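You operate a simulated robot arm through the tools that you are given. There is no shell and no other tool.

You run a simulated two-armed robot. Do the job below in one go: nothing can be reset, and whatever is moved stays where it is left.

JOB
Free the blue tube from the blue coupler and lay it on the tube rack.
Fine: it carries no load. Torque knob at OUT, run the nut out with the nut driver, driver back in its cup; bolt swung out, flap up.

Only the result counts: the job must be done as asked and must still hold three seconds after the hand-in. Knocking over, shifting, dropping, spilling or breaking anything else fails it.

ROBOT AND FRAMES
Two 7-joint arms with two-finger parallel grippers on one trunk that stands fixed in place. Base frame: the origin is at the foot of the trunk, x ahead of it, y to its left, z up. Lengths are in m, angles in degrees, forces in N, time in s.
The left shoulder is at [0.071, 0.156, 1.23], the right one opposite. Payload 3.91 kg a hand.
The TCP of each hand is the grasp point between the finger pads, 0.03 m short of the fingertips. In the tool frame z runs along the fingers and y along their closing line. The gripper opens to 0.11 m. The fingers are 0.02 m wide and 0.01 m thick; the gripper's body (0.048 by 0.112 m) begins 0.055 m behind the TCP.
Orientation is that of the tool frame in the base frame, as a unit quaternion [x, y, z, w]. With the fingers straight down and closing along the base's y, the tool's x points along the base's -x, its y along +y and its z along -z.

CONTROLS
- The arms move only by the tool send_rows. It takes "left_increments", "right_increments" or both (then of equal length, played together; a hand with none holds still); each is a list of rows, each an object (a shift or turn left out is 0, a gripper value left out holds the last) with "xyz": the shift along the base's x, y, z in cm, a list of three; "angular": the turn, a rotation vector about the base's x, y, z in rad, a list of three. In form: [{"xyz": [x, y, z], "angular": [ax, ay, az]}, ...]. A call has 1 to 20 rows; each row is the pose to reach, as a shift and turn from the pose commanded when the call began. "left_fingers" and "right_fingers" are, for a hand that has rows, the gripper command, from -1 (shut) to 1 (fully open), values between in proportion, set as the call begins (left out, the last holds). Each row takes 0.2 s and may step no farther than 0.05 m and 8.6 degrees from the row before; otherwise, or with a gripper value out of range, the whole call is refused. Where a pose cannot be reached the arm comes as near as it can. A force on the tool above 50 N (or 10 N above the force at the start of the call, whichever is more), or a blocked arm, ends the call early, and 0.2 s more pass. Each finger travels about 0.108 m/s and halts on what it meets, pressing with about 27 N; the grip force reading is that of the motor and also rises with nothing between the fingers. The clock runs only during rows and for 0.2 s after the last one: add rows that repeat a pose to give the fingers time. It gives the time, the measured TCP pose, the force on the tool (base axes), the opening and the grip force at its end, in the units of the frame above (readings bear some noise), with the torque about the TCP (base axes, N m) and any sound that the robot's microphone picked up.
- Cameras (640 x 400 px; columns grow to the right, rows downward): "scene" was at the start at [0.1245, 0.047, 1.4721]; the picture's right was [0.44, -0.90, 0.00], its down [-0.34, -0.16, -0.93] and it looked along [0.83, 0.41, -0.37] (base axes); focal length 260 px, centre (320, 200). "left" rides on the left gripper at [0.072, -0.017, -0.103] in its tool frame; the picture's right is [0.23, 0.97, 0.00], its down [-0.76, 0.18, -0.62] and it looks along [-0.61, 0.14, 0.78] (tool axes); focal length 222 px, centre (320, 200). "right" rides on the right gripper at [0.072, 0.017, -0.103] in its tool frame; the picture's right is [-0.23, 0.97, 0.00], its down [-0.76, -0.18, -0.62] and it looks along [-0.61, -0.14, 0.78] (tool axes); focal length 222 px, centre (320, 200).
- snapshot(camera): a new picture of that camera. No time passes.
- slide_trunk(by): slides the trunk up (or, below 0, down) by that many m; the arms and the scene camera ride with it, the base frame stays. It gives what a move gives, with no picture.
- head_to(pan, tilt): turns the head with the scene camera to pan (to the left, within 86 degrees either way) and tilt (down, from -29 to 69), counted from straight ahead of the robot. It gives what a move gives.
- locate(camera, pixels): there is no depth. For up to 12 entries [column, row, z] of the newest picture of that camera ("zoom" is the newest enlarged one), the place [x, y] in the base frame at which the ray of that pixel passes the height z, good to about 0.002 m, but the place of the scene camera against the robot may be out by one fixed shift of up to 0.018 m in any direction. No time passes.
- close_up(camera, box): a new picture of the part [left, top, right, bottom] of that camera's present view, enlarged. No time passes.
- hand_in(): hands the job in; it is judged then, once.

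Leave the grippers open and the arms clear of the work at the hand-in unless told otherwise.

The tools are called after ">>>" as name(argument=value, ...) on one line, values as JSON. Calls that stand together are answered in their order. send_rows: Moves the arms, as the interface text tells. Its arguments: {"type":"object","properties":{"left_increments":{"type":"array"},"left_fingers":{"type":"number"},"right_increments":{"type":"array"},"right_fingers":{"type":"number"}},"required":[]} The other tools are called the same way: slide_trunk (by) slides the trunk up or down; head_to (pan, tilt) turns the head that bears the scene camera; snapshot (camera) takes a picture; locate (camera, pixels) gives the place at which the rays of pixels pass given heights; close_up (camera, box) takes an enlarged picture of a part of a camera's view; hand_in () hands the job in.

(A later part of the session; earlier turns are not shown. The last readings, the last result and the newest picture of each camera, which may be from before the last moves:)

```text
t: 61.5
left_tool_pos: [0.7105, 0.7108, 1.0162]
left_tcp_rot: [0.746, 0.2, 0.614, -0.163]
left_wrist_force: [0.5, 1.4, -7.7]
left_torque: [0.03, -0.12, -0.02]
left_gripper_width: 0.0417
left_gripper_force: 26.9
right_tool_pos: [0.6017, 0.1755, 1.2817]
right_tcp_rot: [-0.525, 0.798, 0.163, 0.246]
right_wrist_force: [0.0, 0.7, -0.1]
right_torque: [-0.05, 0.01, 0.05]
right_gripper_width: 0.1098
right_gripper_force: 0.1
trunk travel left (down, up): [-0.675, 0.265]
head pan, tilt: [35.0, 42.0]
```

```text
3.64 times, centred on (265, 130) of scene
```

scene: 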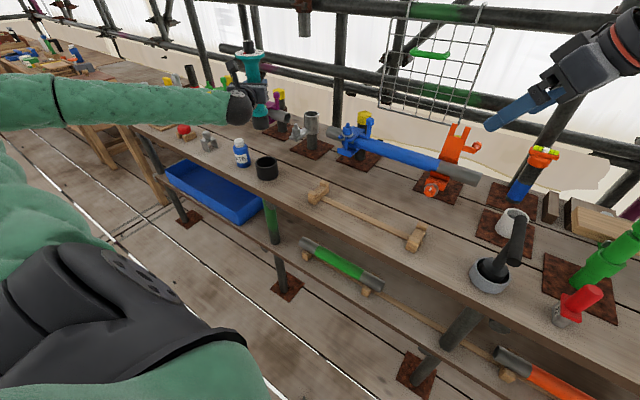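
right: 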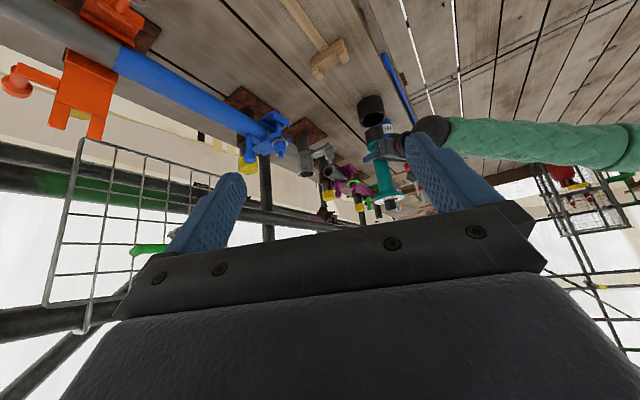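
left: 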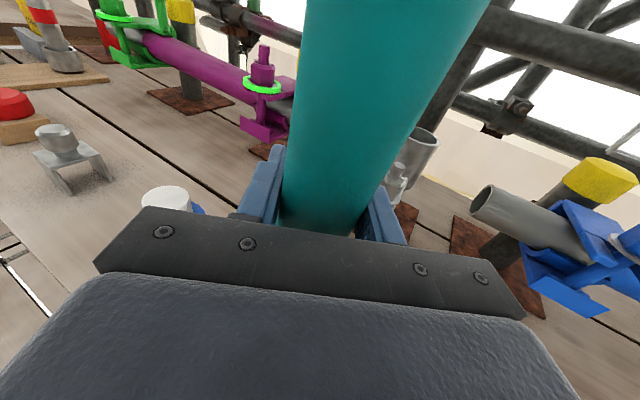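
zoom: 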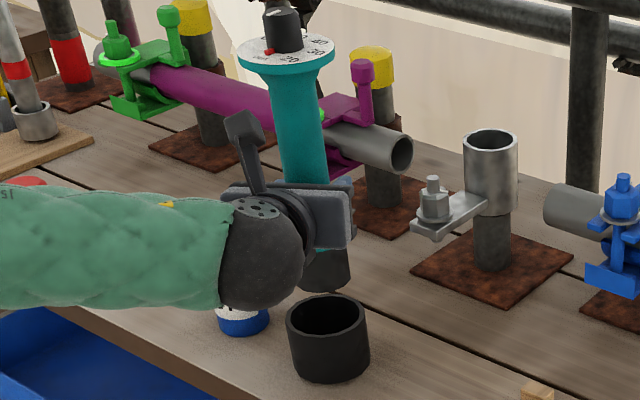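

Driver is upright now. Both views say move −x by ~0.43 cm. Apply, lower 2.5 cm (still above the rim), then go in small steps watching force.

>>> send_rows(left_increments=[{"xyz": [-0.43, 0, 0]}, {"xyz": [-0.43, 0, -1.2]}, {"xyz": [-0.43, 0, -2.4]}, {"xyz": [-0.43, 0, -2.4]}])

>>> close_up(camera="right", box=[345, 85, 415, 175])

>>> close_up(camera="scene", box=[235, 120, 299, 190])

```text
t: 62.5
left_tool_pos: [0.705, 0.7082, 0.9922]
left_tcp_rot: [0.745, 0.2, 0.615, -0.164]
left_wrist_force: [0.1, -1.0, -8.2]
left_torque: [0.07, -0.05, -0.01]
left_gripper_width: 0.0413
left_gripper_force: 26.8
right_tool_pos: [0.6022, 0.1726, 1.2816]
right_tcp_rot: [-0.525, 0.798, 0.162, 0.246]
right_wrist_force: [-0.2, -0.3, -0.5]
right_torque: [-0.03, -0.02, 0.02]
right_gripper_width: 0.1098
right_gripper_force: 0.1
trunk travel left (down, up): [-0.675, 0.265]
head pan, tilt: [35.0, 42.0]
```

```text
4.44 times, centred on (380, 130) of right
```

zoom: 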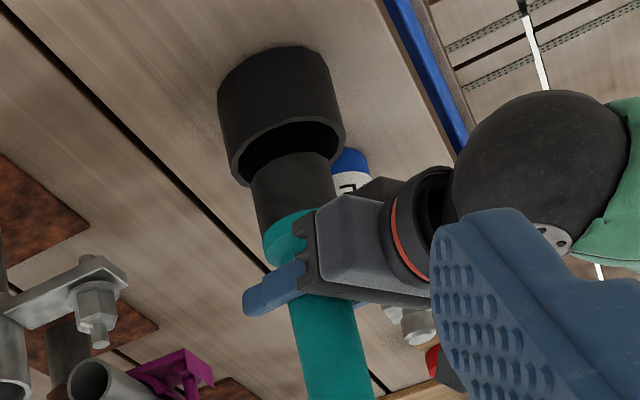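

```text
5.71 times, centred on (267, 155) of scene
```

zoom: 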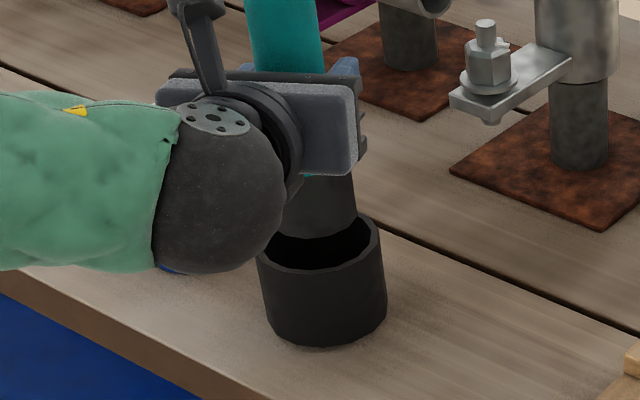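

The socket end is over the opening; a slight +y excess of ~4 mm remains. Shift −0.4 cm in y and step down 1 cm, checking force.

>>> send_rows(left_increments=[{"xyz": [0, -0.4, 0]}, {"xyz": [0, -0.4, -0.5]}, {"xyz": [0, -0.4, -1.0]}])

>>> send_rows(left_increments=[{"xyz": [0, 0, -0.4]}, {"xyz": [0, 0, -0.8]}])

```text
t: 63.3
left_tool_pos: [0.7068, 0.7049, 0.9829]
left_tcp_rot: [0.745, 0.198, 0.616, -0.163]
left_wrist_force: [0.3, -0.1, -8.0]
left_torque: [0.07, -0.08, 0.01]
left_gripper_width: 0.0414
left_gripper_force: 27.0
right_tool_pos: [0.6014, 0.1732, 1.2809]
right_tcp_rot: [-0.525, 0.798, 0.164, 0.246]
right_wrist_force: [-0.5, -0.7, 0.3]
right_torque: [0.01, -0.01, -0.02]
right_gripper_width: 0.1101
right_gripper_force: 0.0
trunk travel left (down, up): [-0.675, 0.265]
head pan, tilt: [35.0, 42.0]
```

```text
t: 63.9
left_tool_pos: [0.7064, 0.7044, 0.9756]
left_tcp_rot: [0.744, 0.199, 0.617, -0.164]
left_wrist_force: [-0.4, 0.8, 0.6]
left_torque: [-0.1, -0.13, 0.03]
left_gripper_width: 0.0411
left_gripper_force: 27.1
right_tool_pos: [0.6017, 0.1714, 1.2834]
right_tcp_rot: [-0.525, 0.798, 0.164, 0.247]
right_wrist_force: [0.6, -0.4, -0.2]
right_torque: [0.01, -0.01, 0.0]
right_gripper_width: 0.1103
right_gripper_force: 0.1
trunk travel left (down, up): [-0.675, 0.265]
head pan, tilt: [35.0, 42.0]
```

Light contact (≈9 N) at TCP z 0.976, torque says it touches on the −y(+x) side. Raise 0.6 cm, shift (−0.3, +0.7) cm and probe again.

>>> send_rows(left_increments=[{"xyz": [0, 0, 0.7]}, {"xyz": [-0.3, 0.7, 0.7]}, {"xyz": [-0.3, 0.7, 0.3]}, {"xyz": [-0.3, 0.7, 0]}])

>>> send_rows(left_increments=[{"xyz": [0, 0, -0.3]}, {"xyz": [0, 0, -0.6]}])

```text
t: 64.9
left_tool_pos: [0.7032, 0.7122, 0.9755]
left_tcp_rot: [0.745, 0.199, 0.615, -0.164]
left_wrist_force: [0.4, 0.7, 0.8]
left_torque: [0.34, -0.02, 0.02]
left_gripper_width: 0.0412
left_gripper_force: 27.1
right_tool_pos: [0.6023, 0.1721, 1.2811]
right_tcp_rot: [-0.525, 0.798, 0.164, 0.248]
right_wrist_force: [0.1, -0.1, 0.5]
right_torque: [0.01, 0.01, 0.01]
right_gripper_width: 0.11
right_gripper_force: 0.1
trunk travel left (down, up): [-0.675, 0.265]
head pan, tilt: [35.0, 42.0]
```

```text
t: 65.5
left_tool_pos: [0.701, 0.7097, 0.9738]
left_tcp_rot: [0.744, 0.197, 0.617, -0.164]
left_wrist_force: [1.8, -4.3, 25.1]
left_torque: [0.56, 0.21, 0.0]
left_gripper_width: 0.0418
left_gripper_force: 26.8
right_tool_pos: [0.5996, 0.1701, 1.2838]
right_tcp_rot: [-0.524, 0.798, 0.164, 0.248]
right_wrist_force: [-0.5, -0.8, -0.2]
right_torque: [-0.01, 0.01, 0.0]
right_gripper_width: 0.1099
right_gripper_force: 0.0
trunk travel left (down, up): [-0.675, 0.265]
head pan, tilt: [35.0, 42.0]
```

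Now it touches on the +y side; the opening lies between. Raise, take the midpoint (+0.15, −0.35) cm, and probe gently.

>>> send_rows(left_increments=[{"xyz": [0, 0, 1.3]}, {"xyz": [0.15, -0.35, 1.3]}, {"xyz": [0.15, -0.35, 0.9]}, {"xyz": [0.15, -0.35, 0.6]}])

>>> send_rows(left_increments=[{"xyz": [0, 0, -0.25]}, {"xyz": [0, 0, -0.5]}])

>>> close_up(camera="right", box=[345, 85, 415, 215])

>>> close_up(camera="scene", box=[235, 80, 299, 190])

```text
t: 66.5
left_tool_pos: [0.7042, 0.7088, 0.9747]
left_tcp_rot: [0.746, 0.2, 0.614, -0.164]
left_wrist_force: [-0.1, 0.5, -5.4]
left_torque: [0.2, -0.14, 0.01]
left_gripper_width: 0.0412
left_gripper_force: 26.7
right_tool_pos: [0.6009, 0.1726, 1.2817]
right_tcp_rot: [-0.524, 0.799, 0.162, 0.247]
right_wrist_force: [-0.3, -0.5, -0.2]
right_torque: [-0.02, 0.01, 0.01]
right_gripper_width: 0.1099
right_gripper_force: 0.1
trunk travel left (down, up): [-0.675, 0.265]
head pan, tilt: [35.0, 42.0]
```

```text
t: 67.1
left_tool_pos: [0.7029, 0.7078, 0.9751]
left_tcp_rot: [0.743, 0.198, 0.617, -0.164]
left_wrist_force: [-1.5, 0.1, 13.9]
left_torque: [0.35, -0.44, 0.01]
left_gripper_width: 0.0415
left_gripper_force: 26.8
right_tool_pos: [0.6, 0.1713, 1.2821]
right_tcp_rot: [-0.524, 0.798, 0.163, 0.248]
right_wrist_force: [-0.7, 0.0, 0.3]
right_torque: [0.02, 0.02, -0.02]
right_gripper_width: 0.1098
right_gripper_force: 0.0
trunk travel left (down, up): [-0.675, 0.265]
head pan, tilt: [35.0, 42.0]
```

```text
3.08 times, centred on (380, 150) of right
```

zoom: 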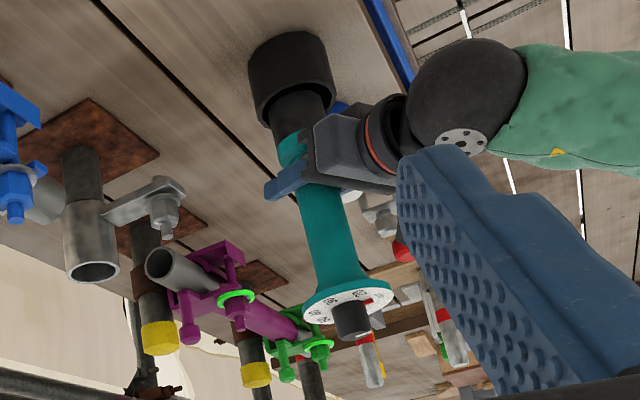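

```text
3.64 times, centred on (267, 135) of scene
```

zoom: 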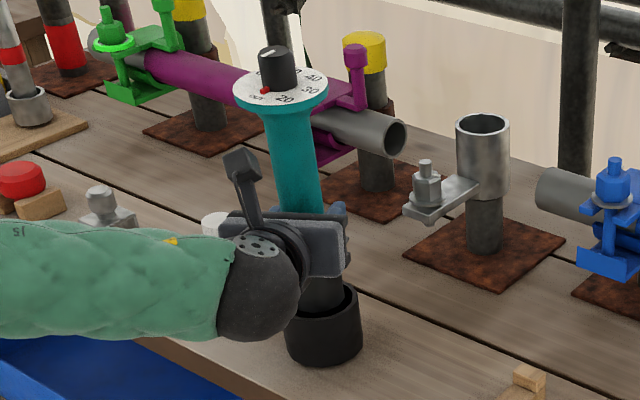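

Contact height is the same (≈0.975) each time – I should check if the socket rests on the rim or is already at the cup floor. Measuring the dial height.

>>> close_up(camera="right", box=[345, 85, 415, 215])

>>> locate(camera="zoom", pixels=[[348, 306, 1.05], [348, 306, 1.07], [348, 306, 1.09], [348, 306, 1.11], [302, 315, 1.09], [394, 295, 1.09]])

>>> close_up(camera="scene", box=[235, 80, 299, 190])

>>> locate(camera="zoom", pixels=[[281, 91, 1.05], [281, 91, 1.07], [281, 91, 1.09], [281, 91, 1.11], [233, 95, 1.09], [329, 90, 1.09]])

>>> close_up(camera="right", box=[350, 85, 400, 145])

```text
3.08 times, centred on (380, 150) of right
```

zoom: 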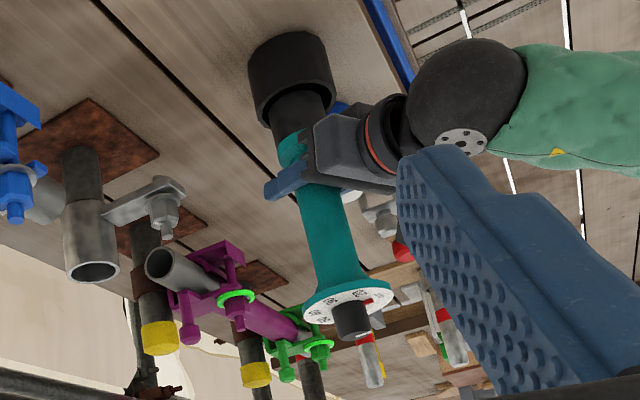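

```text
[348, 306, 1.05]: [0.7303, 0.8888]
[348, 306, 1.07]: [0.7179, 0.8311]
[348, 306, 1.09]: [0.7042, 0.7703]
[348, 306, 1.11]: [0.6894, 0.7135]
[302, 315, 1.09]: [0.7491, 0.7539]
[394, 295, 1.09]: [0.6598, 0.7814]
```

```text
3.64 times, centred on (267, 135) of scene
```

zoom: 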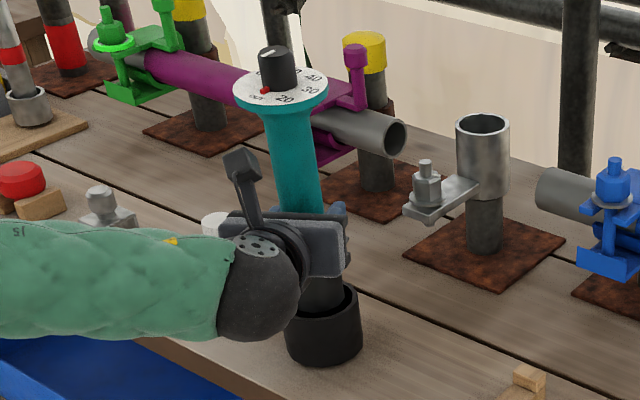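

```text
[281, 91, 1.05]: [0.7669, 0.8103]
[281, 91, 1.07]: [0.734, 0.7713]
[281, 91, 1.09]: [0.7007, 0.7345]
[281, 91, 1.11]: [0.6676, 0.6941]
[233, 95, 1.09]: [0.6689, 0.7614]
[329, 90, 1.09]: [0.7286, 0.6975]
```

```text
6.67 times, centred on (375, 115) of right
```

zoom: 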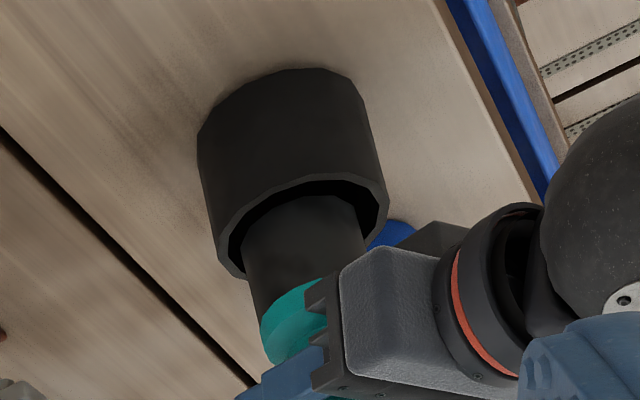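

The three contact points fit perfectly: socket edge radius 28 mm about an axis at TCP+(−9, +3) mm, and rim radius 36 mm about a cup centre at (0.686, 0.709). So the driver must move (−0.83, −0.28) cm. Raise, shift, and probe down.

>>> send_rows(left_increments=[{"xyz": [0, 0, 1.2]}, {"xyz": [-0.83, -0.28, 1.2]}, {"xyz": [-0.83, -0.28, 0.8]}, {"xyz": [-0.83, -0.28, 0.4]}])

>>> send_rows(left_increments=[{"xyz": [0, 0, -0.4]}, {"xyz": [0, 0, -0.8]}])

```text
t: 68.1
left_tool_pos: [0.6941, 0.7051, 0.975]
left_tcp_rot: [0.744, 0.198, 0.616, -0.164]
left_wrist_force: [-0.3, 0.0, 1.4]
left_torque: [0.13, 0.24, 0.04]
left_gripper_width: 0.0414
left_gripper_force: 26.9
right_tool_pos: [0.6017, 0.1724, 1.2819]
right_tcp_rot: [-0.525, 0.799, 0.162, 0.246]
right_wrist_force: [0.5, -0.4, -0.3]
right_torque: [-0.04, 0.0, -0.01]
right_gripper_width: 0.11
right_gripper_force: 0.1
trunk travel left (down, up): [-0.675, 0.265]
head pan, tilt: [35.0, 42.0]
```

```text
t: 68.7
left_tool_pos: [0.6951, 0.7036, 0.9712]
left_tcp_rot: [0.744, 0.199, 0.617, -0.165]
left_wrist_force: [2.4, 0.7, 34.2]
left_torque: [0.32, 0.98, 0.08]
left_gripper_width: 0.0417
left_gripper_force: 26.5
right_tool_pos: [0.6011, 0.1685, 1.2836]
right_tcp_rot: [-0.525, 0.798, 0.163, 0.248]
right_wrist_force: [0.3, -0.9, 0.0]
right_torque: [0.01, 0.02, 0.01]
right_gripper_width: 0.11
right_gripper_force: 0.0
trunk travel left (down, up): [-0.675, 0.265]
head pan, tilt: [35.0, 42.0]
```

Now it touches on the −x side, so the clearance is small and the centre lies between: about (+0.45, +0.2) cm from here. Raise, shift, probe.

>>> send_rows(left_increments=[{"xyz": [0, 0, 1.6]}, {"xyz": [0.45, 0.2, 1.6]}, {"xyz": [0.45, 0.2, 1.1]}, {"xyz": [0.45, 0.2, 0.7]}])

>>> close_up(camera="right", box=[345, 85, 415, 215])

>>> close_up(camera="scene", box=[235, 80, 299, 190])

```text
t: 69.7
left_tool_pos: [0.6998, 0.7075, 0.9719]
left_tcp_rot: [0.745, 0.2, 0.615, -0.164]
left_wrist_force: [0.2, -0.7, -8.0]
left_torque: [0.05, -0.11, 0.03]
left_gripper_width: 0.0413
left_gripper_force: 27.4
right_tool_pos: [0.6018, 0.1716, 1.2819]
right_tcp_rot: [-0.525, 0.798, 0.163, 0.247]
right_wrist_force: [0.0, 0.1, 0.4]
right_torque: [0.02, -0.02, 0.0]
right_gripper_width: 0.1102
right_gripper_force: 0.0
trunk travel left (down, up): [-0.675, 0.265]
head pan, tilt: [35.0, 42.0]
```

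```text
3.08 times, centred on (380, 150) of right
```

zoom: 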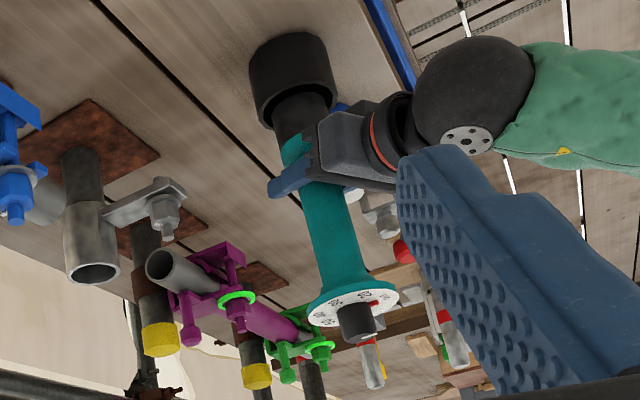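

```text
3.64 times, centred on (267, 135) of scene
```

zoom: 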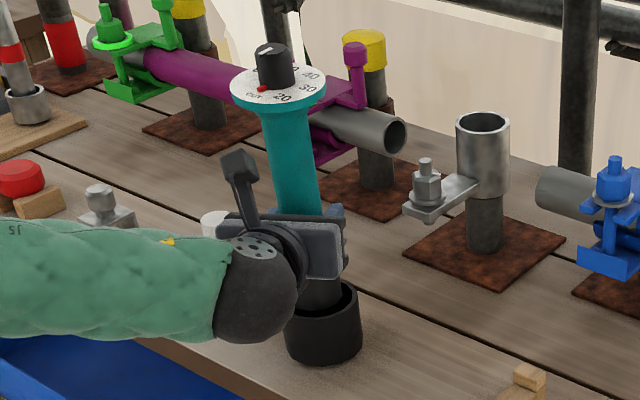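

Free here at z 0.972. Probe down.

>>> send_rows(left_increments=[{"xyz": [0, 0, -0.3]}, {"xyz": [0, 0, -0.6]}])

```text
t: 70.3
left_tool_pos: [0.6989, 0.7077, 0.9699]
left_tcp_rot: [0.744, 0.198, 0.616, -0.164]
left_wrist_force: [0.4, 1.1, 8.1]
left_torque: [0.61, 0.06, -0.02]
left_gripper_width: 0.0413
left_gripper_force: 26.6
right_tool_pos: [0.6015, 0.1707, 1.2831]
right_tcp_rot: [-0.525, 0.798, 0.163, 0.247]
right_wrist_force: [-0.1, 0.5, -0.6]
right_torque: [0.03, -0.03, 0.0]
right_gripper_width: 0.1102
right_gripper_force: 0.1
trunk travel left (down, up): [-0.675, 0.265]
head pan, tilt: [35.0, 42.0]
```

Contact now on the +y side. Raise 0.8, shift (+0.05, −0.25) cm and probe again.

>>> send_rows(left_increments=[{"xyz": [0, 0, 1.0]}, {"xyz": [0.05, -0.25, 1.0]}, {"xyz": [0.05, -0.25, 0.6]}, {"xyz": [0.05, -0.25, 0.2]}])

>>> send_rows(left_increments=[{"xyz": [0, 0, -0.2]}, {"xyz": [0, 0, -0.4]}])

```text
t: 71.3
left_tool_pos: [0.7001, 0.7048, 0.969]
left_tcp_rot: [0.746, 0.199, 0.614, -0.163]
left_wrist_force: [0.7, 0.4, -7.9]
left_torque: [0.08, -0.1, 0.01]
left_gripper_width: 0.0414
left_gripper_force: 27.1
right_tool_pos: [0.6027, 0.1726, 1.2819]
right_tcp_rot: [-0.525, 0.798, 0.164, 0.247]
right_wrist_force: [-0.4, 0.2, 0.1]
right_torque: [-0.02, 0.0, -0.02]
right_gripper_width: 0.1102
right_gripper_force: 0.0
trunk travel left (down, up): [-0.675, 0.265]
head pan, tilt: [35.0, 42.0]
```

```text
t: 71.9
left_tool_pos: [0.701, 0.7044, 0.9657]
left_tcp_rot: [0.745, 0.199, 0.615, -0.164]
left_wrist_force: [-0.6, 0.8, -8.4]
left_torque: [0.06, -0.12, 0.0]
left_gripper_width: 0.0414
left_gripper_force: 27.4
right_tool_pos: [0.6023, 0.1721, 1.2816]
right_tcp_rot: [-0.525, 0.798, 0.162, 0.245]
right_wrist_force: [-1.0, -0.2, 0.7]
right_torque: [-0.01, 0.02, -0.02]
right_gripper_width: 0.1101
right_gripper_force: 0.1
trunk travel left (down, up): [-0.675, 0.265]
head pan, tilt: [35.0, 42.0]
```

It's free at 0.966, lower than all earlier contacts – it is entering. Continue down in small steps.

>>> send_rows(left_increments=[{"xyz": [0, 0, -0.3]}, {"xyz": [0, 0, -0.6]}, {"xyz": [0, 0, -0.9]}])

>>> close_up(camera="right", box=[345, 85, 415, 215])

>>> close_up(camera="scene", box=[235, 80, 299, 190])

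```text
t: 72.7
left_tool_pos: [0.7001, 0.7056, 0.9551]
left_tcp_rot: [0.746, 0.198, 0.615, -0.163]
left_wrist_force: [-0.5, 0.4, -8.4]
left_torque: [0.09, -0.12, 0.01]
left_gripper_width: 0.0412
left_gripper_force: 26.7
right_tool_pos: [0.6021, 0.1725, 1.2818]
right_tcp_rot: [-0.526, 0.798, 0.163, 0.245]
right_wrist_force: [0.5, 0.2, 0.9]
right_torque: [0.01, -0.01, 0.0]
right_gripper_width: 0.1099
right_gripper_force: 0.1
trunk travel left (down, up): [-0.675, 0.265]
head pan, tilt: [35.0, 42.0]
```

```text
3.08 times, centred on (380, 150) of right
```

zoom: 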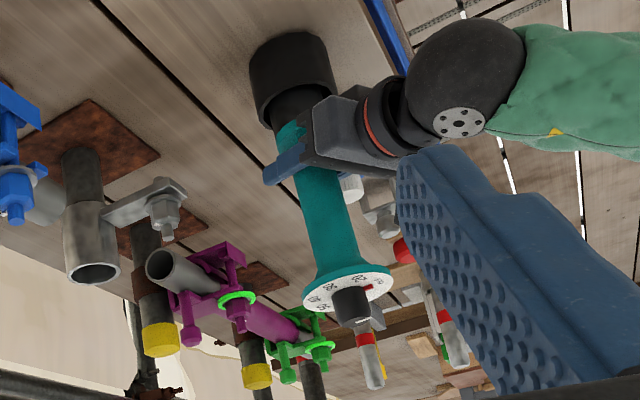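

```text
3.64 times, centred on (267, 135) of scene
```

zoom: 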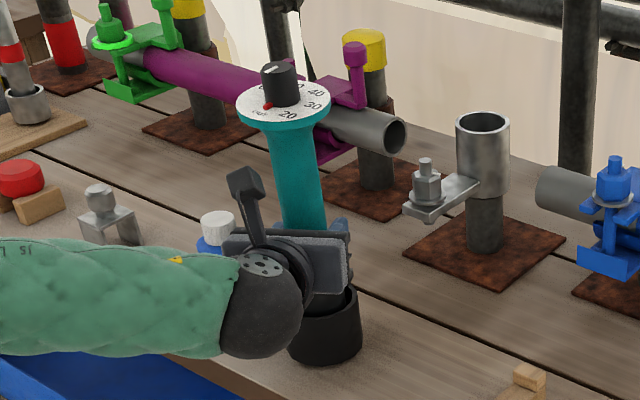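

Entering properly. Continue down 3 cm, then gentle steps.

>>> send_rows(left_increments=[{"xyz": [0, 0, -0.6]}, {"xyz": [0, 0, -1.2]}, {"xyz": [0, 0, -1.8]}, {"xyz": [0, 0, -2.4]}])

>>> send_rows(left_increments=[{"xyz": [0, 0, -0.3]}, {"xyz": [0, 0, -0.6]}])

```text
t: 73.7
left_tool_pos: [0.7004, 0.7062, 0.9316]
left_tcp_rot: [0.746, 0.199, 0.615, -0.163]
left_wrist_force: [1.0, 0.4, -8.1]
left_torque: [0.05, -0.1, 0.01]
left_gripper_width: 0.0415
left_gripper_force: 27.6
right_tool_pos: [0.6024, 0.173, 1.2814]
right_tcp_rot: [-0.525, 0.799, 0.162, 0.246]
right_wrist_force: [-1.2, 0.5, -0.4]
right_torque: [-0.01, 0.0, 0.02]
right_gripper_width: 0.1098
right_gripper_force: 0.0
trunk travel left (down, up): [-0.675, 0.265]
head pan, tilt: [35.0, 42.0]
```

```text
t: 74.3
left_tool_pos: [0.7014, 0.7049, 0.9258]
left_tcp_rot: [0.745, 0.199, 0.615, -0.164]
left_wrist_force: [-0.7, 0.0, -7.8]
left_torque: [0.09, -0.08, -0.02]
left_gripper_width: 0.0415
left_gripper_force: 26.4
right_tool_pos: [0.6031, 0.1721, 1.2824]
right_tcp_rot: [-0.524, 0.798, 0.163, 0.247]
right_wrist_force: [-0.5, -0.2, -0.3]
right_torque: [-0.04, 0.01, -0.02]
right_gripper_width: 0.11
right_gripper_force: 0.0
trunk travel left (down, up): [-0.675, 0.265]
head pan, tilt: [35.0, 42.0]
```

Still free; continue in small steps until it touches the floor of the cup.

>>> send_rows(left_increments=[{"xyz": [0, 0, -0.3]}, {"xyz": [0, 0, -0.6]}, {"xyz": [0, 0, -0.9]}])

>>> close_up(camera="right", box=[345, 85, 415, 215])

>>> close_up(camera="scene", box=[235, 80, 299, 190])

```text
t: 75.1
left_tool_pos: [0.7013, 0.7053, 0.9166]
left_tcp_rot: [0.746, 0.199, 0.614, -0.163]
left_wrist_force: [-0.2, 1.6, -6.7]
left_torque: [0.06, -0.1, -0.02]
left_gripper_width: 0.0413
left_gripper_force: 27.2
right_tool_pos: [0.6022, 0.173, 1.2813]
right_tcp_rot: [-0.525, 0.799, 0.162, 0.246]
right_wrist_force: [0.2, -0.1, 0.3]
right_torque: [0.01, -0.01, -0.01]
right_gripper_width: 0.1098
right_gripper_force: 0.0
trunk travel left (down, up): [-0.675, 0.265]
head pan, tilt: [35.0, 42.0]
```

```text
3.08 times, centred on (380, 150) of right
```

zoom: 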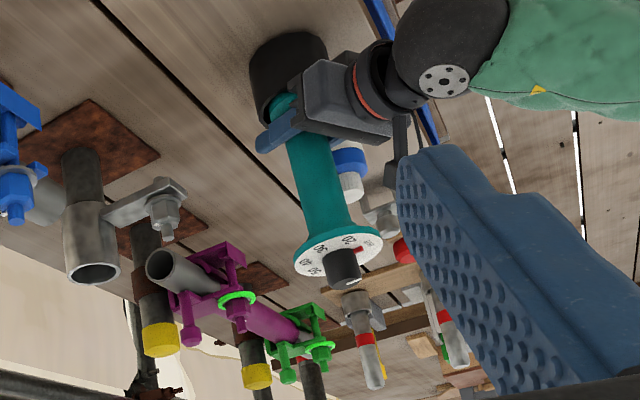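

```text
3.64 times, centred on (267, 135) of scene
```

zoom: 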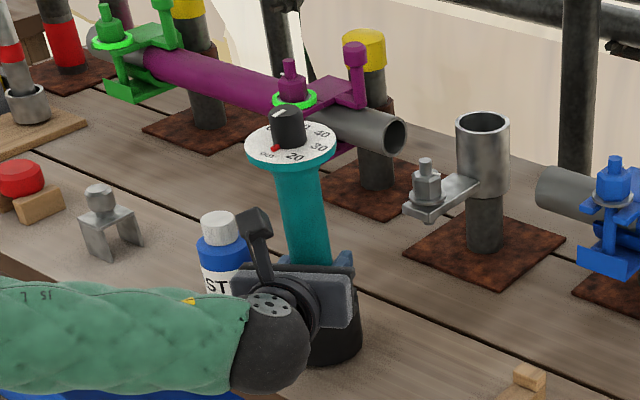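

Nearly seated. A few more mm until contact.

>>> send_rows(left_increments=[{"xyz": [0, 0, -0.2]}, {"xyz": [0, 0, -0.4]}])

```text
t: 75.7
left_tool_pos: [0.7015, 0.7068, 0.9117]
left_tcp_rot: [0.745, 0.198, 0.616, -0.163]
left_wrist_force: [0.2, 0.6, -7.6]
left_torque: [-0.01, 0.06, -0.1]
left_gripper_width: 0.0412
left_gripper_force: 26.7
right_tool_pos: [0.6026, 0.1732, 1.2809]
right_tcp_rot: [-0.525, 0.798, 0.163, 0.245]
right_wrist_force: [0.2, 0.4, -1.0]
right_torque: [-0.01, 0.01, -0.01]
right_gripper_width: 0.11
right_gripper_force: 0.2
trunk travel left (down, up): [-0.675, 0.265]
head pan, tilt: [35.0, 42.0]
```

>>> send_rows(left_increments=[{"xyz": [0, 0, -0.2]}, {"xyz": [0, 0, -0.4]}])

```text
t: 76.3
left_tool_pos: [0.7011, 0.7051, 0.9127]
left_tcp_rot: [0.744, 0.199, 0.617, -0.164]
left_wrist_force: [3.9, 5.7, 8.6]
left_torque: [0.04, 0.27, -0.24]
left_gripper_width: 0.0415
left_gripper_force: 27.0
right_tool_pos: [0.6001, 0.171, 1.2828]
right_tcp_rot: [-0.524, 0.799, 0.163, 0.247]
right_wrist_force: [-0.4, 0.7, -0.5]
right_torque: [-0.03, -0.01, -0.04]
right_gripper_width: 0.1101
right_gripper_force: 0.0
trunk travel left (down, up): [-0.675, 0.265]
head pan, tilt: [35.0, 42.0]
```

Seated on the cup floor (light contact). Relieve 0.2 cm and open the gripper.

>>> send_rows(left_increments=[{"xyz": [0, 0, 0.25]}, {"xyz": [0, 0, 0.25]}])

>>> send_rows(left_increments=[{}, {}, {}], left_fingers=0.3)

>>> close_up(camera="scene", box=[235, 80, 299, 190])

>>> snapshot(camera="left")

```text
t: 76.9
left_tool_pos: [0.7002, 0.7049, 0.9133]
left_tcp_rot: [0.745, 0.199, 0.615, -0.164]
left_wrist_force: [9.6, 13.0, 7.5]
left_torque: [0.57, -0.14, 0.05]
left_gripper_width: 0.0412
left_gripper_force: 27.0
right_tool_pos: [0.6026, 0.1737, 1.2816]
right_tcp_rot: [-0.524, 0.799, 0.163, 0.246]
right_wrist_force: [0.0, 0.5, -0.2]
right_torque: [0.04, 0.0, -0.01]
right_gripper_width: 0.1102
right_gripper_force: 0.2
trunk travel left (down, up): [-0.675, 0.265]
head pan, tilt: [35.0, 42.0]
```

```text
t: 77.7
left_tool_pos: [0.7003, 0.7042, 0.9126]
left_tcp_rot: [0.745, 0.198, 0.615, -0.163]
left_wrist_force: [0.0, -0.9, 0.5]
left_torque: [0.0, 0.02, 0.01]
left_gripper_width: 0.0715
left_gripper_force: 0.1
right_tool_pos: [0.6016, 0.1714, 1.2812]
right_tcp_rot: [-0.525, 0.798, 0.164, 0.246]
right_wrist_force: [0.3, -0.8, -0.6]
right_torque: [-0.03, 0.01, -0.02]
right_gripper_width: 0.11
right_gripper_force: 0.1
trunk travel left (down, up): [-0.675, 0.265]
head pan, tilt: [35.0, 42.0]
```

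```text
3.64 times, centred on (267, 135) of scene
```

zoom: 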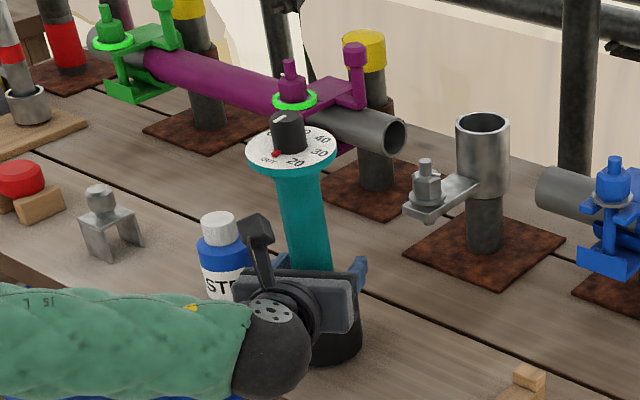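

```text
taken
```

left: 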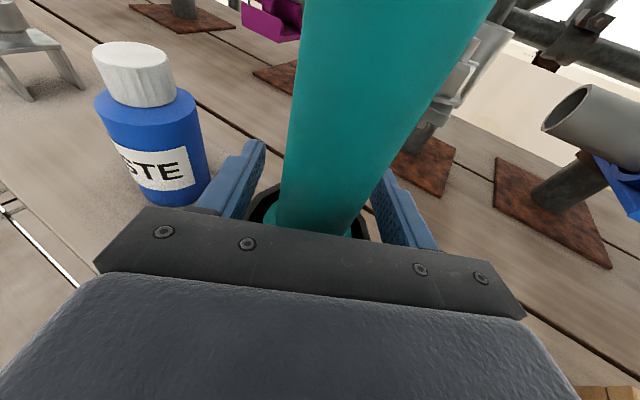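

Released; the driver stands in its cup. Retreat straight back along the hand's axis.

>>> send_rows(left_increments=[{"xyz": [-1.7, -0.98, 0.38]}, {"xyz": [-4.2, -2.45, 0.95]}, {"xyz": [-7.6, -4.4, 1.7]}, {"xyz": [-11, -6.4, 2.5]}, {"xyz": [-13.6, -7.9, 3.0]}])

>>> snapshot(camera="scene")

>>> snapshot(camera="left")

```text
t: 78.9
left_tool_pos: [0.5661, 0.6271, 0.9418]
left_tcp_rot: [0.745, 0.198, 0.616, -0.164]
left_wrist_force: [0.1, -0.5, -0.6]
left_torque: [0.01, 0.02, -0.01]
left_gripper_width: 0.0715
left_gripper_force: 0.2
right_tool_pos: [0.602, 0.1723, 1.2801]
right_tcp_rot: [-0.525, 0.798, 0.163, 0.247]
right_wrist_force: [0.1, -0.2, -1.1]
right_torque: [0.01, 0.0, -0.02]
right_gripper_width: 0.11
right_gripper_force: 0.1
trunk travel left (down, up): [-0.675, 0.265]
head pan, tilt: [35.0, 42.0]
```

```text
taken
```

scene: 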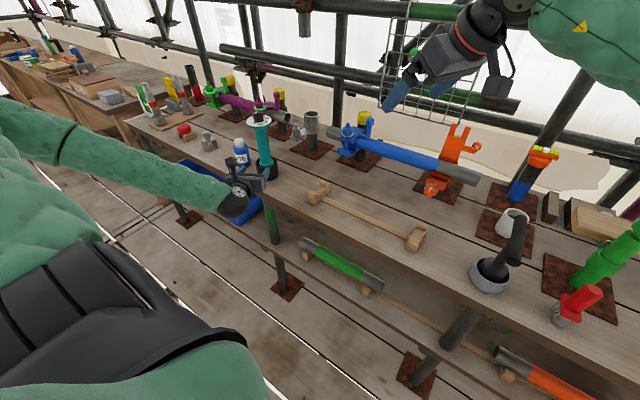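

```text
taken
```

left: 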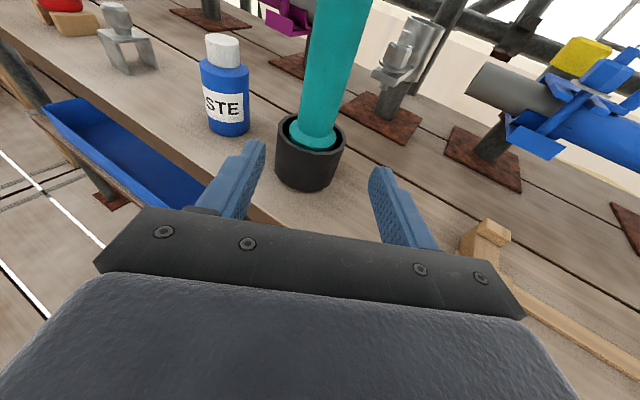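

The driver stands upright in its cup. Next the bolt: I'll level the left hand, raise it, and bring it in front of the blue nut for a close view.

>>> send_rows(left_increments=[{"xyz": [-1, 0, 3], "angular": [0.047, -0.082, 0]}, {"xyz": [-1, 0, 7], "angular": [0.0945, -0.1637, 0]}, {"xyz": [-1, 0, 11], "angular": [0.0945, -0.1637, 0]}, {"xyz": [-1, 0, 14], "angular": [0.0945, -0.1637, 0]}])

>>> send_rows(left_increments=[{"xyz": [2, -3, 0], "angular": [0, 0, -0.105]}, {"xyz": [5, -6, 0], "angular": [0, 0, -0.21]}, {"xyz": [8, -9, 0], "angular": [0, 0, -0.315]}, {"xyz": [11, -12, 0], "angular": [0, 0, -0.42]}, {"xyz": [14, -15, 0], "angular": [0, 0, -0.524]}, {"xyz": [17, -16.7, 0], "angular": [0, 0, -0.524]}], left_fingers=0)

>>> snapshot(camera="left")

>>> snapshot(camera="scene")

```text
t: 79.9
left_tool_pos: [0.553, 0.6239, 1.0814]
left_tcp_rot: [0.683, 0.182, 0.683, -0.182]
left_wrist_force: [0.2, 0.6, -0.3]
left_torque: [0.0, -0.01, 0.03]
left_gripper_width: 0.0717
left_gripper_force: 0.1
right_tool_pos: [0.6013, 0.1712, 1.2824]
right_tcp_rot: [-0.525, 0.798, 0.163, 0.246]
right_wrist_force: [-0.2, -0.1, 1.0]
right_torque: [0.03, 0.0, -0.03]
right_gripper_width: 0.11
right_gripper_force: 0.1
trunk travel left (down, up): [-0.675, 0.265]
head pan, tilt: [35.0, 42.0]
```

```text
t: 81.3
left_tool_pos: [0.7251, 0.4597, 1.0823]
left_tcp_rot: [0.708, -0.002, 0.706, 0.002]
left_wrist_force: [0.0, 0.9, -0.8]
left_torque: [0.01, 0.0, 0.0]
left_gripper_width: 0.0548
left_gripper_force: 0.1
right_tool_pos: [0.6023, 0.1724, 1.2804]
right_tcp_rot: [-0.525, 0.798, 0.163, 0.245]
right_wrist_force: [0.9, 0.0, 0.3]
right_torque: [-0.01, 0.02, 0.0]
right_gripper_width: 0.1099
right_gripper_force: 0.0
trunk travel left (down, up): [-0.675, 0.265]
head pan, tilt: [35.0, 42.0]
```

```text
taken
```

left: 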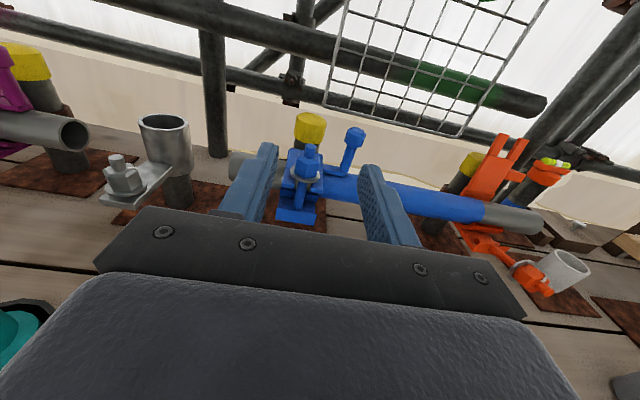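

```text
taken
```

scene: 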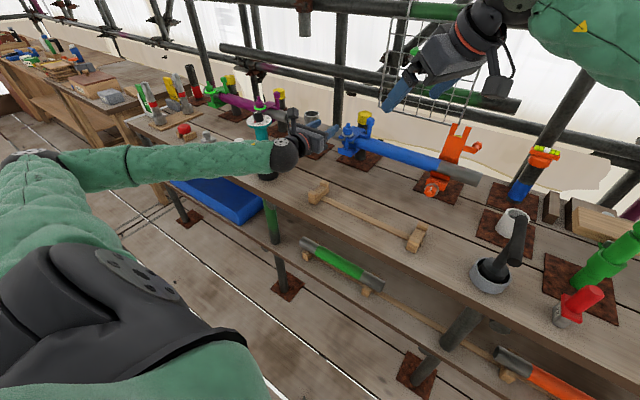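

A fine view: nut at (306,165) between the fingers, handle post at (352,145) to the right. Zoom in and measure.

>>> close_up(camera="left", box=[255, 105, 375, 230])

>>> locate(camera="zoom", pixels=[[271, 135, 1.03], [268, 163, 1.02], [265, 228, 0.99], [265, 228, 1.0], [262, 310, 0.925], [385, 88, 1.045], [372, 185, 0.99], [243, 165, 1.005], [295, 165, 1.005]])

```text
3.20 times, centred on (315, 168) of left
```

zoom: 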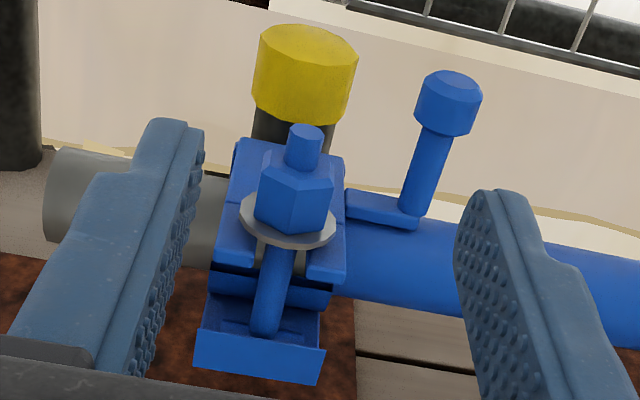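

```text
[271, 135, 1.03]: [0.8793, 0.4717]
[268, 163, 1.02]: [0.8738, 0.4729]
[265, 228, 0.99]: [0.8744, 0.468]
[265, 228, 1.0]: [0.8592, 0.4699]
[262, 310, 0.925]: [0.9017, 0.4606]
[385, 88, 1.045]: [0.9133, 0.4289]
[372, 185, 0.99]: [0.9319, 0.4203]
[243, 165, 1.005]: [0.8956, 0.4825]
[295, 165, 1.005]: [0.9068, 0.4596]
```

Now with the correct pixels: bolt tip (305,133), nut (295,197), washer (288,222), pivot (263,330), post top (449,88), post foot (412,213).

>>> locate(camera="zoom", pixels=[[305, 133, 1.033], [295, 178, 1.02], [258, 200, 1.01], [333, 192, 1.01], [288, 225, 0.995], [263, 330, 0.925], [263, 330, 0.91], [449, 88, 1.05], [449, 88, 1.03], [412, 215, 0.985], [345, 215, 0.985], [226, 235, 0.985]])

```text
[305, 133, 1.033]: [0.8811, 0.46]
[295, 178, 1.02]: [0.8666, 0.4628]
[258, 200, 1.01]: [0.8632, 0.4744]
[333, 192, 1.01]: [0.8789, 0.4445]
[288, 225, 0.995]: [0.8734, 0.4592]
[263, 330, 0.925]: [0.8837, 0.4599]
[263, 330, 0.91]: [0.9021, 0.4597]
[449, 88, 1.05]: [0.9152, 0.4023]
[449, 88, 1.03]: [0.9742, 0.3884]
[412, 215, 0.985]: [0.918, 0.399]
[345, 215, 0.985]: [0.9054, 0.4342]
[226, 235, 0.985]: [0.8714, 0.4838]
```

Bolt axis (0.880, 0.460), pivot z≈0.926, nut z≈0.995–1.02, post at (0.917, 0.400) – clear. Left hand: down to z 1.012, then forward so the pads straddle the nut.

>>> send_rows(left_increments=[{"xyz": [0, 0, -3.5]}, {"xyz": [0, 0, -7]}, {"xyz": [4, 0, -7]}, {"xyz": [8, 0, -7]}, {"xyz": [12, 0, -7]}, {"xyz": [14, 0, -7]}, {"xyz": [15.5, 0, -7]}])

>>> snapshot(camera="left")

>>> head_to(pan=20, tilt=35)

>>> close_up(camera="scene", box=[250, 120, 330, 200])

```text
t: 82.9
left_tool_pos: [0.8801, 0.4593, 1.0124]
left_tcp_rot: [0.708, 0.0, 0.706, 0.0]
left_wrist_force: [0.0, 0.1, 0.1]
left_torque: [0.0, 0.0, -0.02]
left_gripper_width: 0.0549
left_gripper_force: 0.0
right_tool_pos: [0.6037, 0.1723, 1.282]
right_tcp_rot: [-0.525, 0.798, 0.163, 0.246]
right_wrist_force: [0.2, -0.7, 0.6]
right_torque: [-0.01, -0.05, -0.02]
right_gripper_width: 0.1099
right_gripper_force: 0.1
trunk travel left (down, up): [-0.675, 0.265]
head pan, tilt: [35.0, 42.0]
```

```text
taken
```

left: 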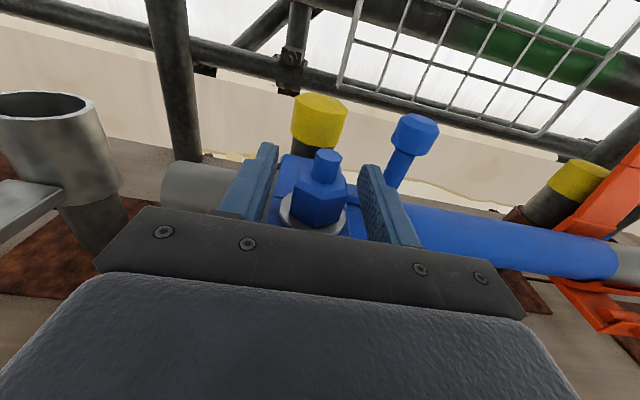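

```text
t: 83.7
left_tool_pos: [0.8794, 0.4592, 1.012]
left_tcp_rot: [0.708, -0.001, 0.706, 0.002]
left_wrist_force: [0.8, -0.1, -0.5]
left_torque: [-0.03, -0.04, -0.01]
left_gripper_width: 0.0546
left_gripper_force: 0.1
right_tool_pos: [0.6022, 0.1715, 1.2816]
right_tcp_rot: [-0.525, 0.798, 0.163, 0.247]
right_wrist_force: [-0.9, 0.0, 0.1]
right_torque: [-0.05, -0.03, -0.03]
right_gripper_width: 0.11
right_gripper_force: 0.0
trunk travel left (down, up): [-0.675, 0.265]
head pan, tilt: [20.0, 35.0]
```

```text
5.00 times, centred on (290, 160) of scene
```

zoom: 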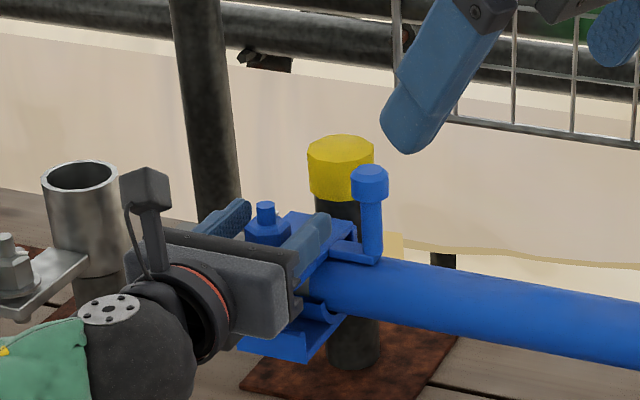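

Nut between the pads. Close on it.

>>> send_rows(left_increments=[{}, {}, {}], left_fingers=-1)

>>> send_rows(left_increments=[{"xyz": [-0.75, 0, -0.03]}, {"xyz": [-1.5, 0, -0.13]}, {"xyz": [-2.23, 0, -0.29]}])

>>> snapshot(camera="left")

>>> close_up(camera="scene", box=[250, 120, 330, 200])

```text
t: 84.5
left_tool_pos: [0.879, 0.4602, 1.0116]
left_tcp_rot: [0.707, 0.0, 0.707, 0.0]
left_wrist_force: [0.7, -1.1, -0.5]
left_torque: [0.29, -0.02, 0.01]
left_gripper_width: 0.033
left_gripper_force: 44.8
right_tool_pos: [0.6018, 0.1716, 1.2811]
right_tcp_rot: [-0.524, 0.799, 0.163, 0.246]
right_wrist_force: [-0.5, 0.5, -0.3]
right_torque: [-0.01, -0.01, -0.03]
right_gripper_width: 0.1098
right_gripper_force: 0.0
trunk travel left (down, up): [-0.675, 0.265]
head pan, tilt: [20.0, 35.0]
```

```text
t: 85.3
left_tool_pos: [0.8572, 0.4593, 1.0103]
left_tcp_rot: [0.708, -0.001, 0.707, 0.001]
left_wrist_force: [15.2, 5.1, 6.9]
left_torque: [0.06, -1.34, -0.12]
left_gripper_width: 0.0334
left_gripper_force: 45.1
right_tool_pos: [0.6025, 0.1725, 1.282]
right_tcp_rot: [-0.525, 0.798, 0.163, 0.247]
right_wrist_force: [-0.2, -0.1, 0.2]
right_torque: [-0.03, 0.01, -0.01]
right_gripper_width: 0.1101
right_gripper_force: 0.0
trunk travel left (down, up): [-0.675, 0.265]
head pan, tilt: [20.0, 35.0]
```

```text
taken
```

left: 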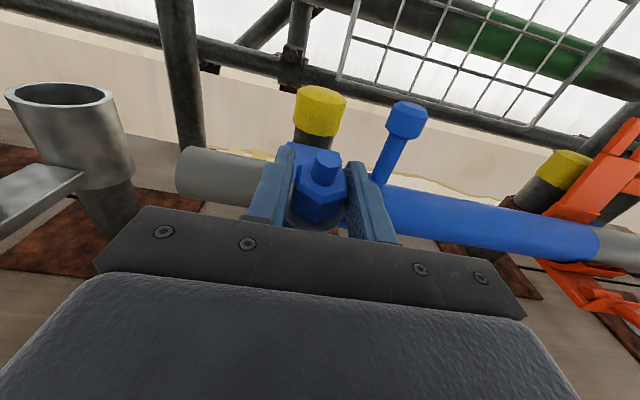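

```text
5.00 times, centred on (290, 160) of scene
```

zoom: 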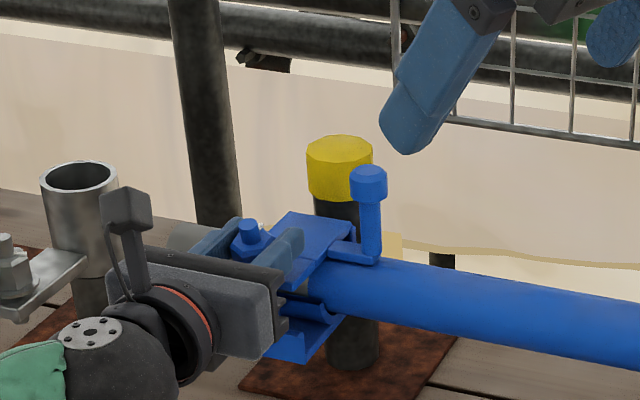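

The bolt is swinging (≈15°). Continue the arc to 45°.

>>> send_rows(left_increments=[{"xyz": [-1.05, 0, -0.38]}, {"xyz": [-2.07, 0, -0.86]}, {"xyz": [-3.0, 0, -1.5]}, {"xyz": [-3.85, 0, -2.23]}])

>>> snapshot(camera="left")

>>> close_up(camera="scene", box=[250, 120, 330, 200])

```text
t: 86.3
left_tool_pos: [0.8171, 0.4605, 0.9882]
left_tcp_rot: [0.707, -0.002, 0.707, 0.001]
left_wrist_force: [5.0, 12.1, 14.5]
left_torque: [0.31, -1.33, 0.25]
left_gripper_width: 0.0335
left_gripper_force: 45.3
right_tool_pos: [0.6007, 0.1721, 1.2824]
right_tcp_rot: [-0.525, 0.798, 0.163, 0.248]
right_wrist_force: [0.2, -0.2, 0.4]
right_torque: [0.0, -0.01, 0.03]
right_gripper_width: 0.1101
right_gripper_force: 0.0
trunk travel left (down, up): [-0.675, 0.265]
head pan, tilt: [20.0, 35.0]
```

```text
taken
```

left: 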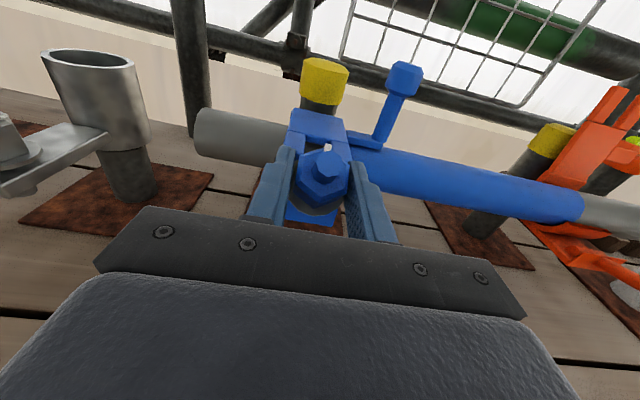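

```text
5.00 times, centred on (290, 160) of scene
```

zoom: 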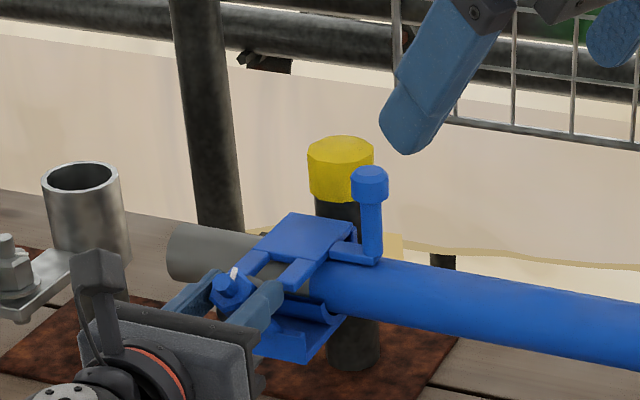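

Bolt at ~45°. Continue to ~85°.

>>> send_rows(left_increments=[{"xyz": [-0.96, 0, -1.15]}, {"xyz": [-1.71, 0, -2.45]}, {"xyz": [-2.23, 0, -3.85]}, {"xyz": [-2.5, 0, -5.33]}])

>>> snapshot(camera="left")

>>> close_up(camera="scene", box=[250, 120, 330, 200])

```text
t: 87.3
left_tool_pos: [0.7891, 0.4601, 0.9351]
left_tcp_rot: [0.707, -0.001, 0.707, 0.002]
left_wrist_force: [-17.9, 17.8, 21.4]
left_torque: [0.02, -0.68, 0.63]
left_gripper_width: 0.0331
left_gripper_force: 44.7
right_tool_pos: [0.5976, 0.1733, 1.284]
right_tcp_rot: [-0.525, 0.798, 0.162, 0.247]
right_wrist_force: [-0.1, 0.1, -0.5]
right_torque: [-0.02, 0.02, 0.01]
right_gripper_width: 0.1101
right_gripper_force: 0.0
trunk travel left (down, up): [-0.675, 0.265]
head pan, tilt: [20.0, 35.0]
```

```text
taken
```

left: 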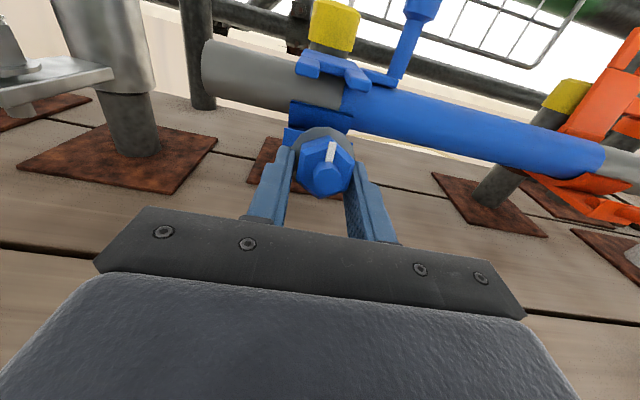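

```text
5.00 times, centred on (290, 160) of scene
```

zoom: 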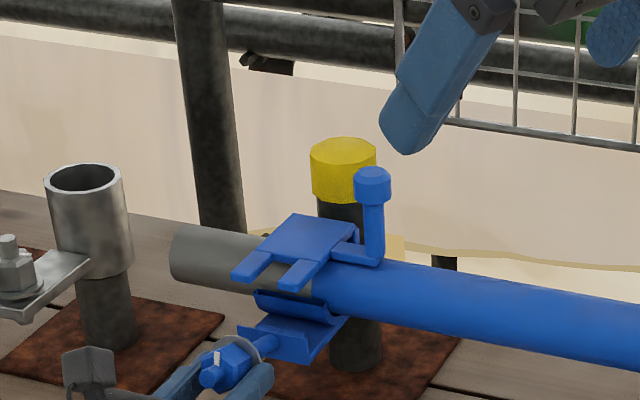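

Bolt is nearly horizontal toward the robot. A touch further (−0.6 cm z), then open and back out.

>>> send_rows(left_increments=[{"xyz": [0, 0, -0.3]}, {"xyz": [0, 0, -0.6]}])

>>> send_rows(left_increments=[{}, {}, {}], left_fingers=0)

>>> snapshot(camera="left")

```text
t: 87.9
left_tool_pos: [0.7898, 0.4596, 0.9341]
left_tcp_rot: [0.705, -0.001, 0.71, 0.001]
left_wrist_force: [-18.5, 20.3, 38.5]
left_torque: [0.08, -0.91, 0.78]
left_gripper_width: 0.0336
left_gripper_force: 45.3
right_tool_pos: [0.5968, 0.1722, 1.2843]
right_tcp_rot: [-0.524, 0.798, 0.161, 0.249]
right_wrist_force: [0.8, 0.6, 1.3]
right_torque: [-0.03, 0.04, 0.0]
right_gripper_width: 0.1101
right_gripper_force: 0.1
trunk travel left (down, up): [-0.675, 0.265]
head pan, tilt: [20.0, 35.0]
```

```text
t: 88.7
left_tool_pos: [0.792, 0.4594, 0.9272]
left_tcp_rot: [0.709, -0.002, 0.706, 0.003]
left_wrist_force: [-0.5, 0.3, -0.8]
left_torque: [-0.02, -0.01, 0.0]
left_gripper_width: 0.0551
left_gripper_force: 0.0
right_tool_pos: [0.6031, 0.1702, 1.2812]
right_tcp_rot: [-0.524, 0.799, 0.163, 0.246]
right_wrist_force: [-0.3, 0.3, -0.1]
right_torque: [-0.02, 0.06, -0.01]
right_gripper_width: 0.1099
right_gripper_force: 0.0
trunk travel left (down, up): [-0.675, 0.265]
head pan, tilt: [20.0, 35.0]
```

```text
taken
```

left: 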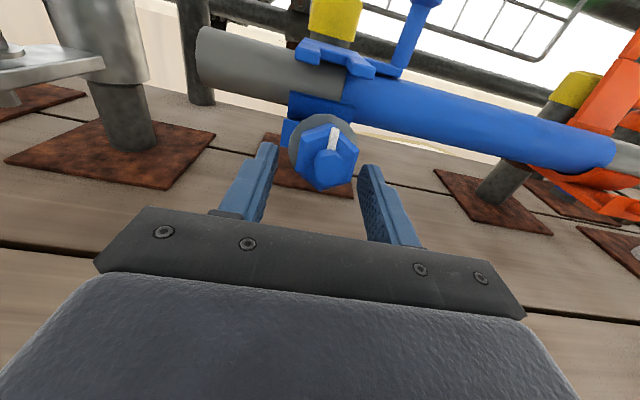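

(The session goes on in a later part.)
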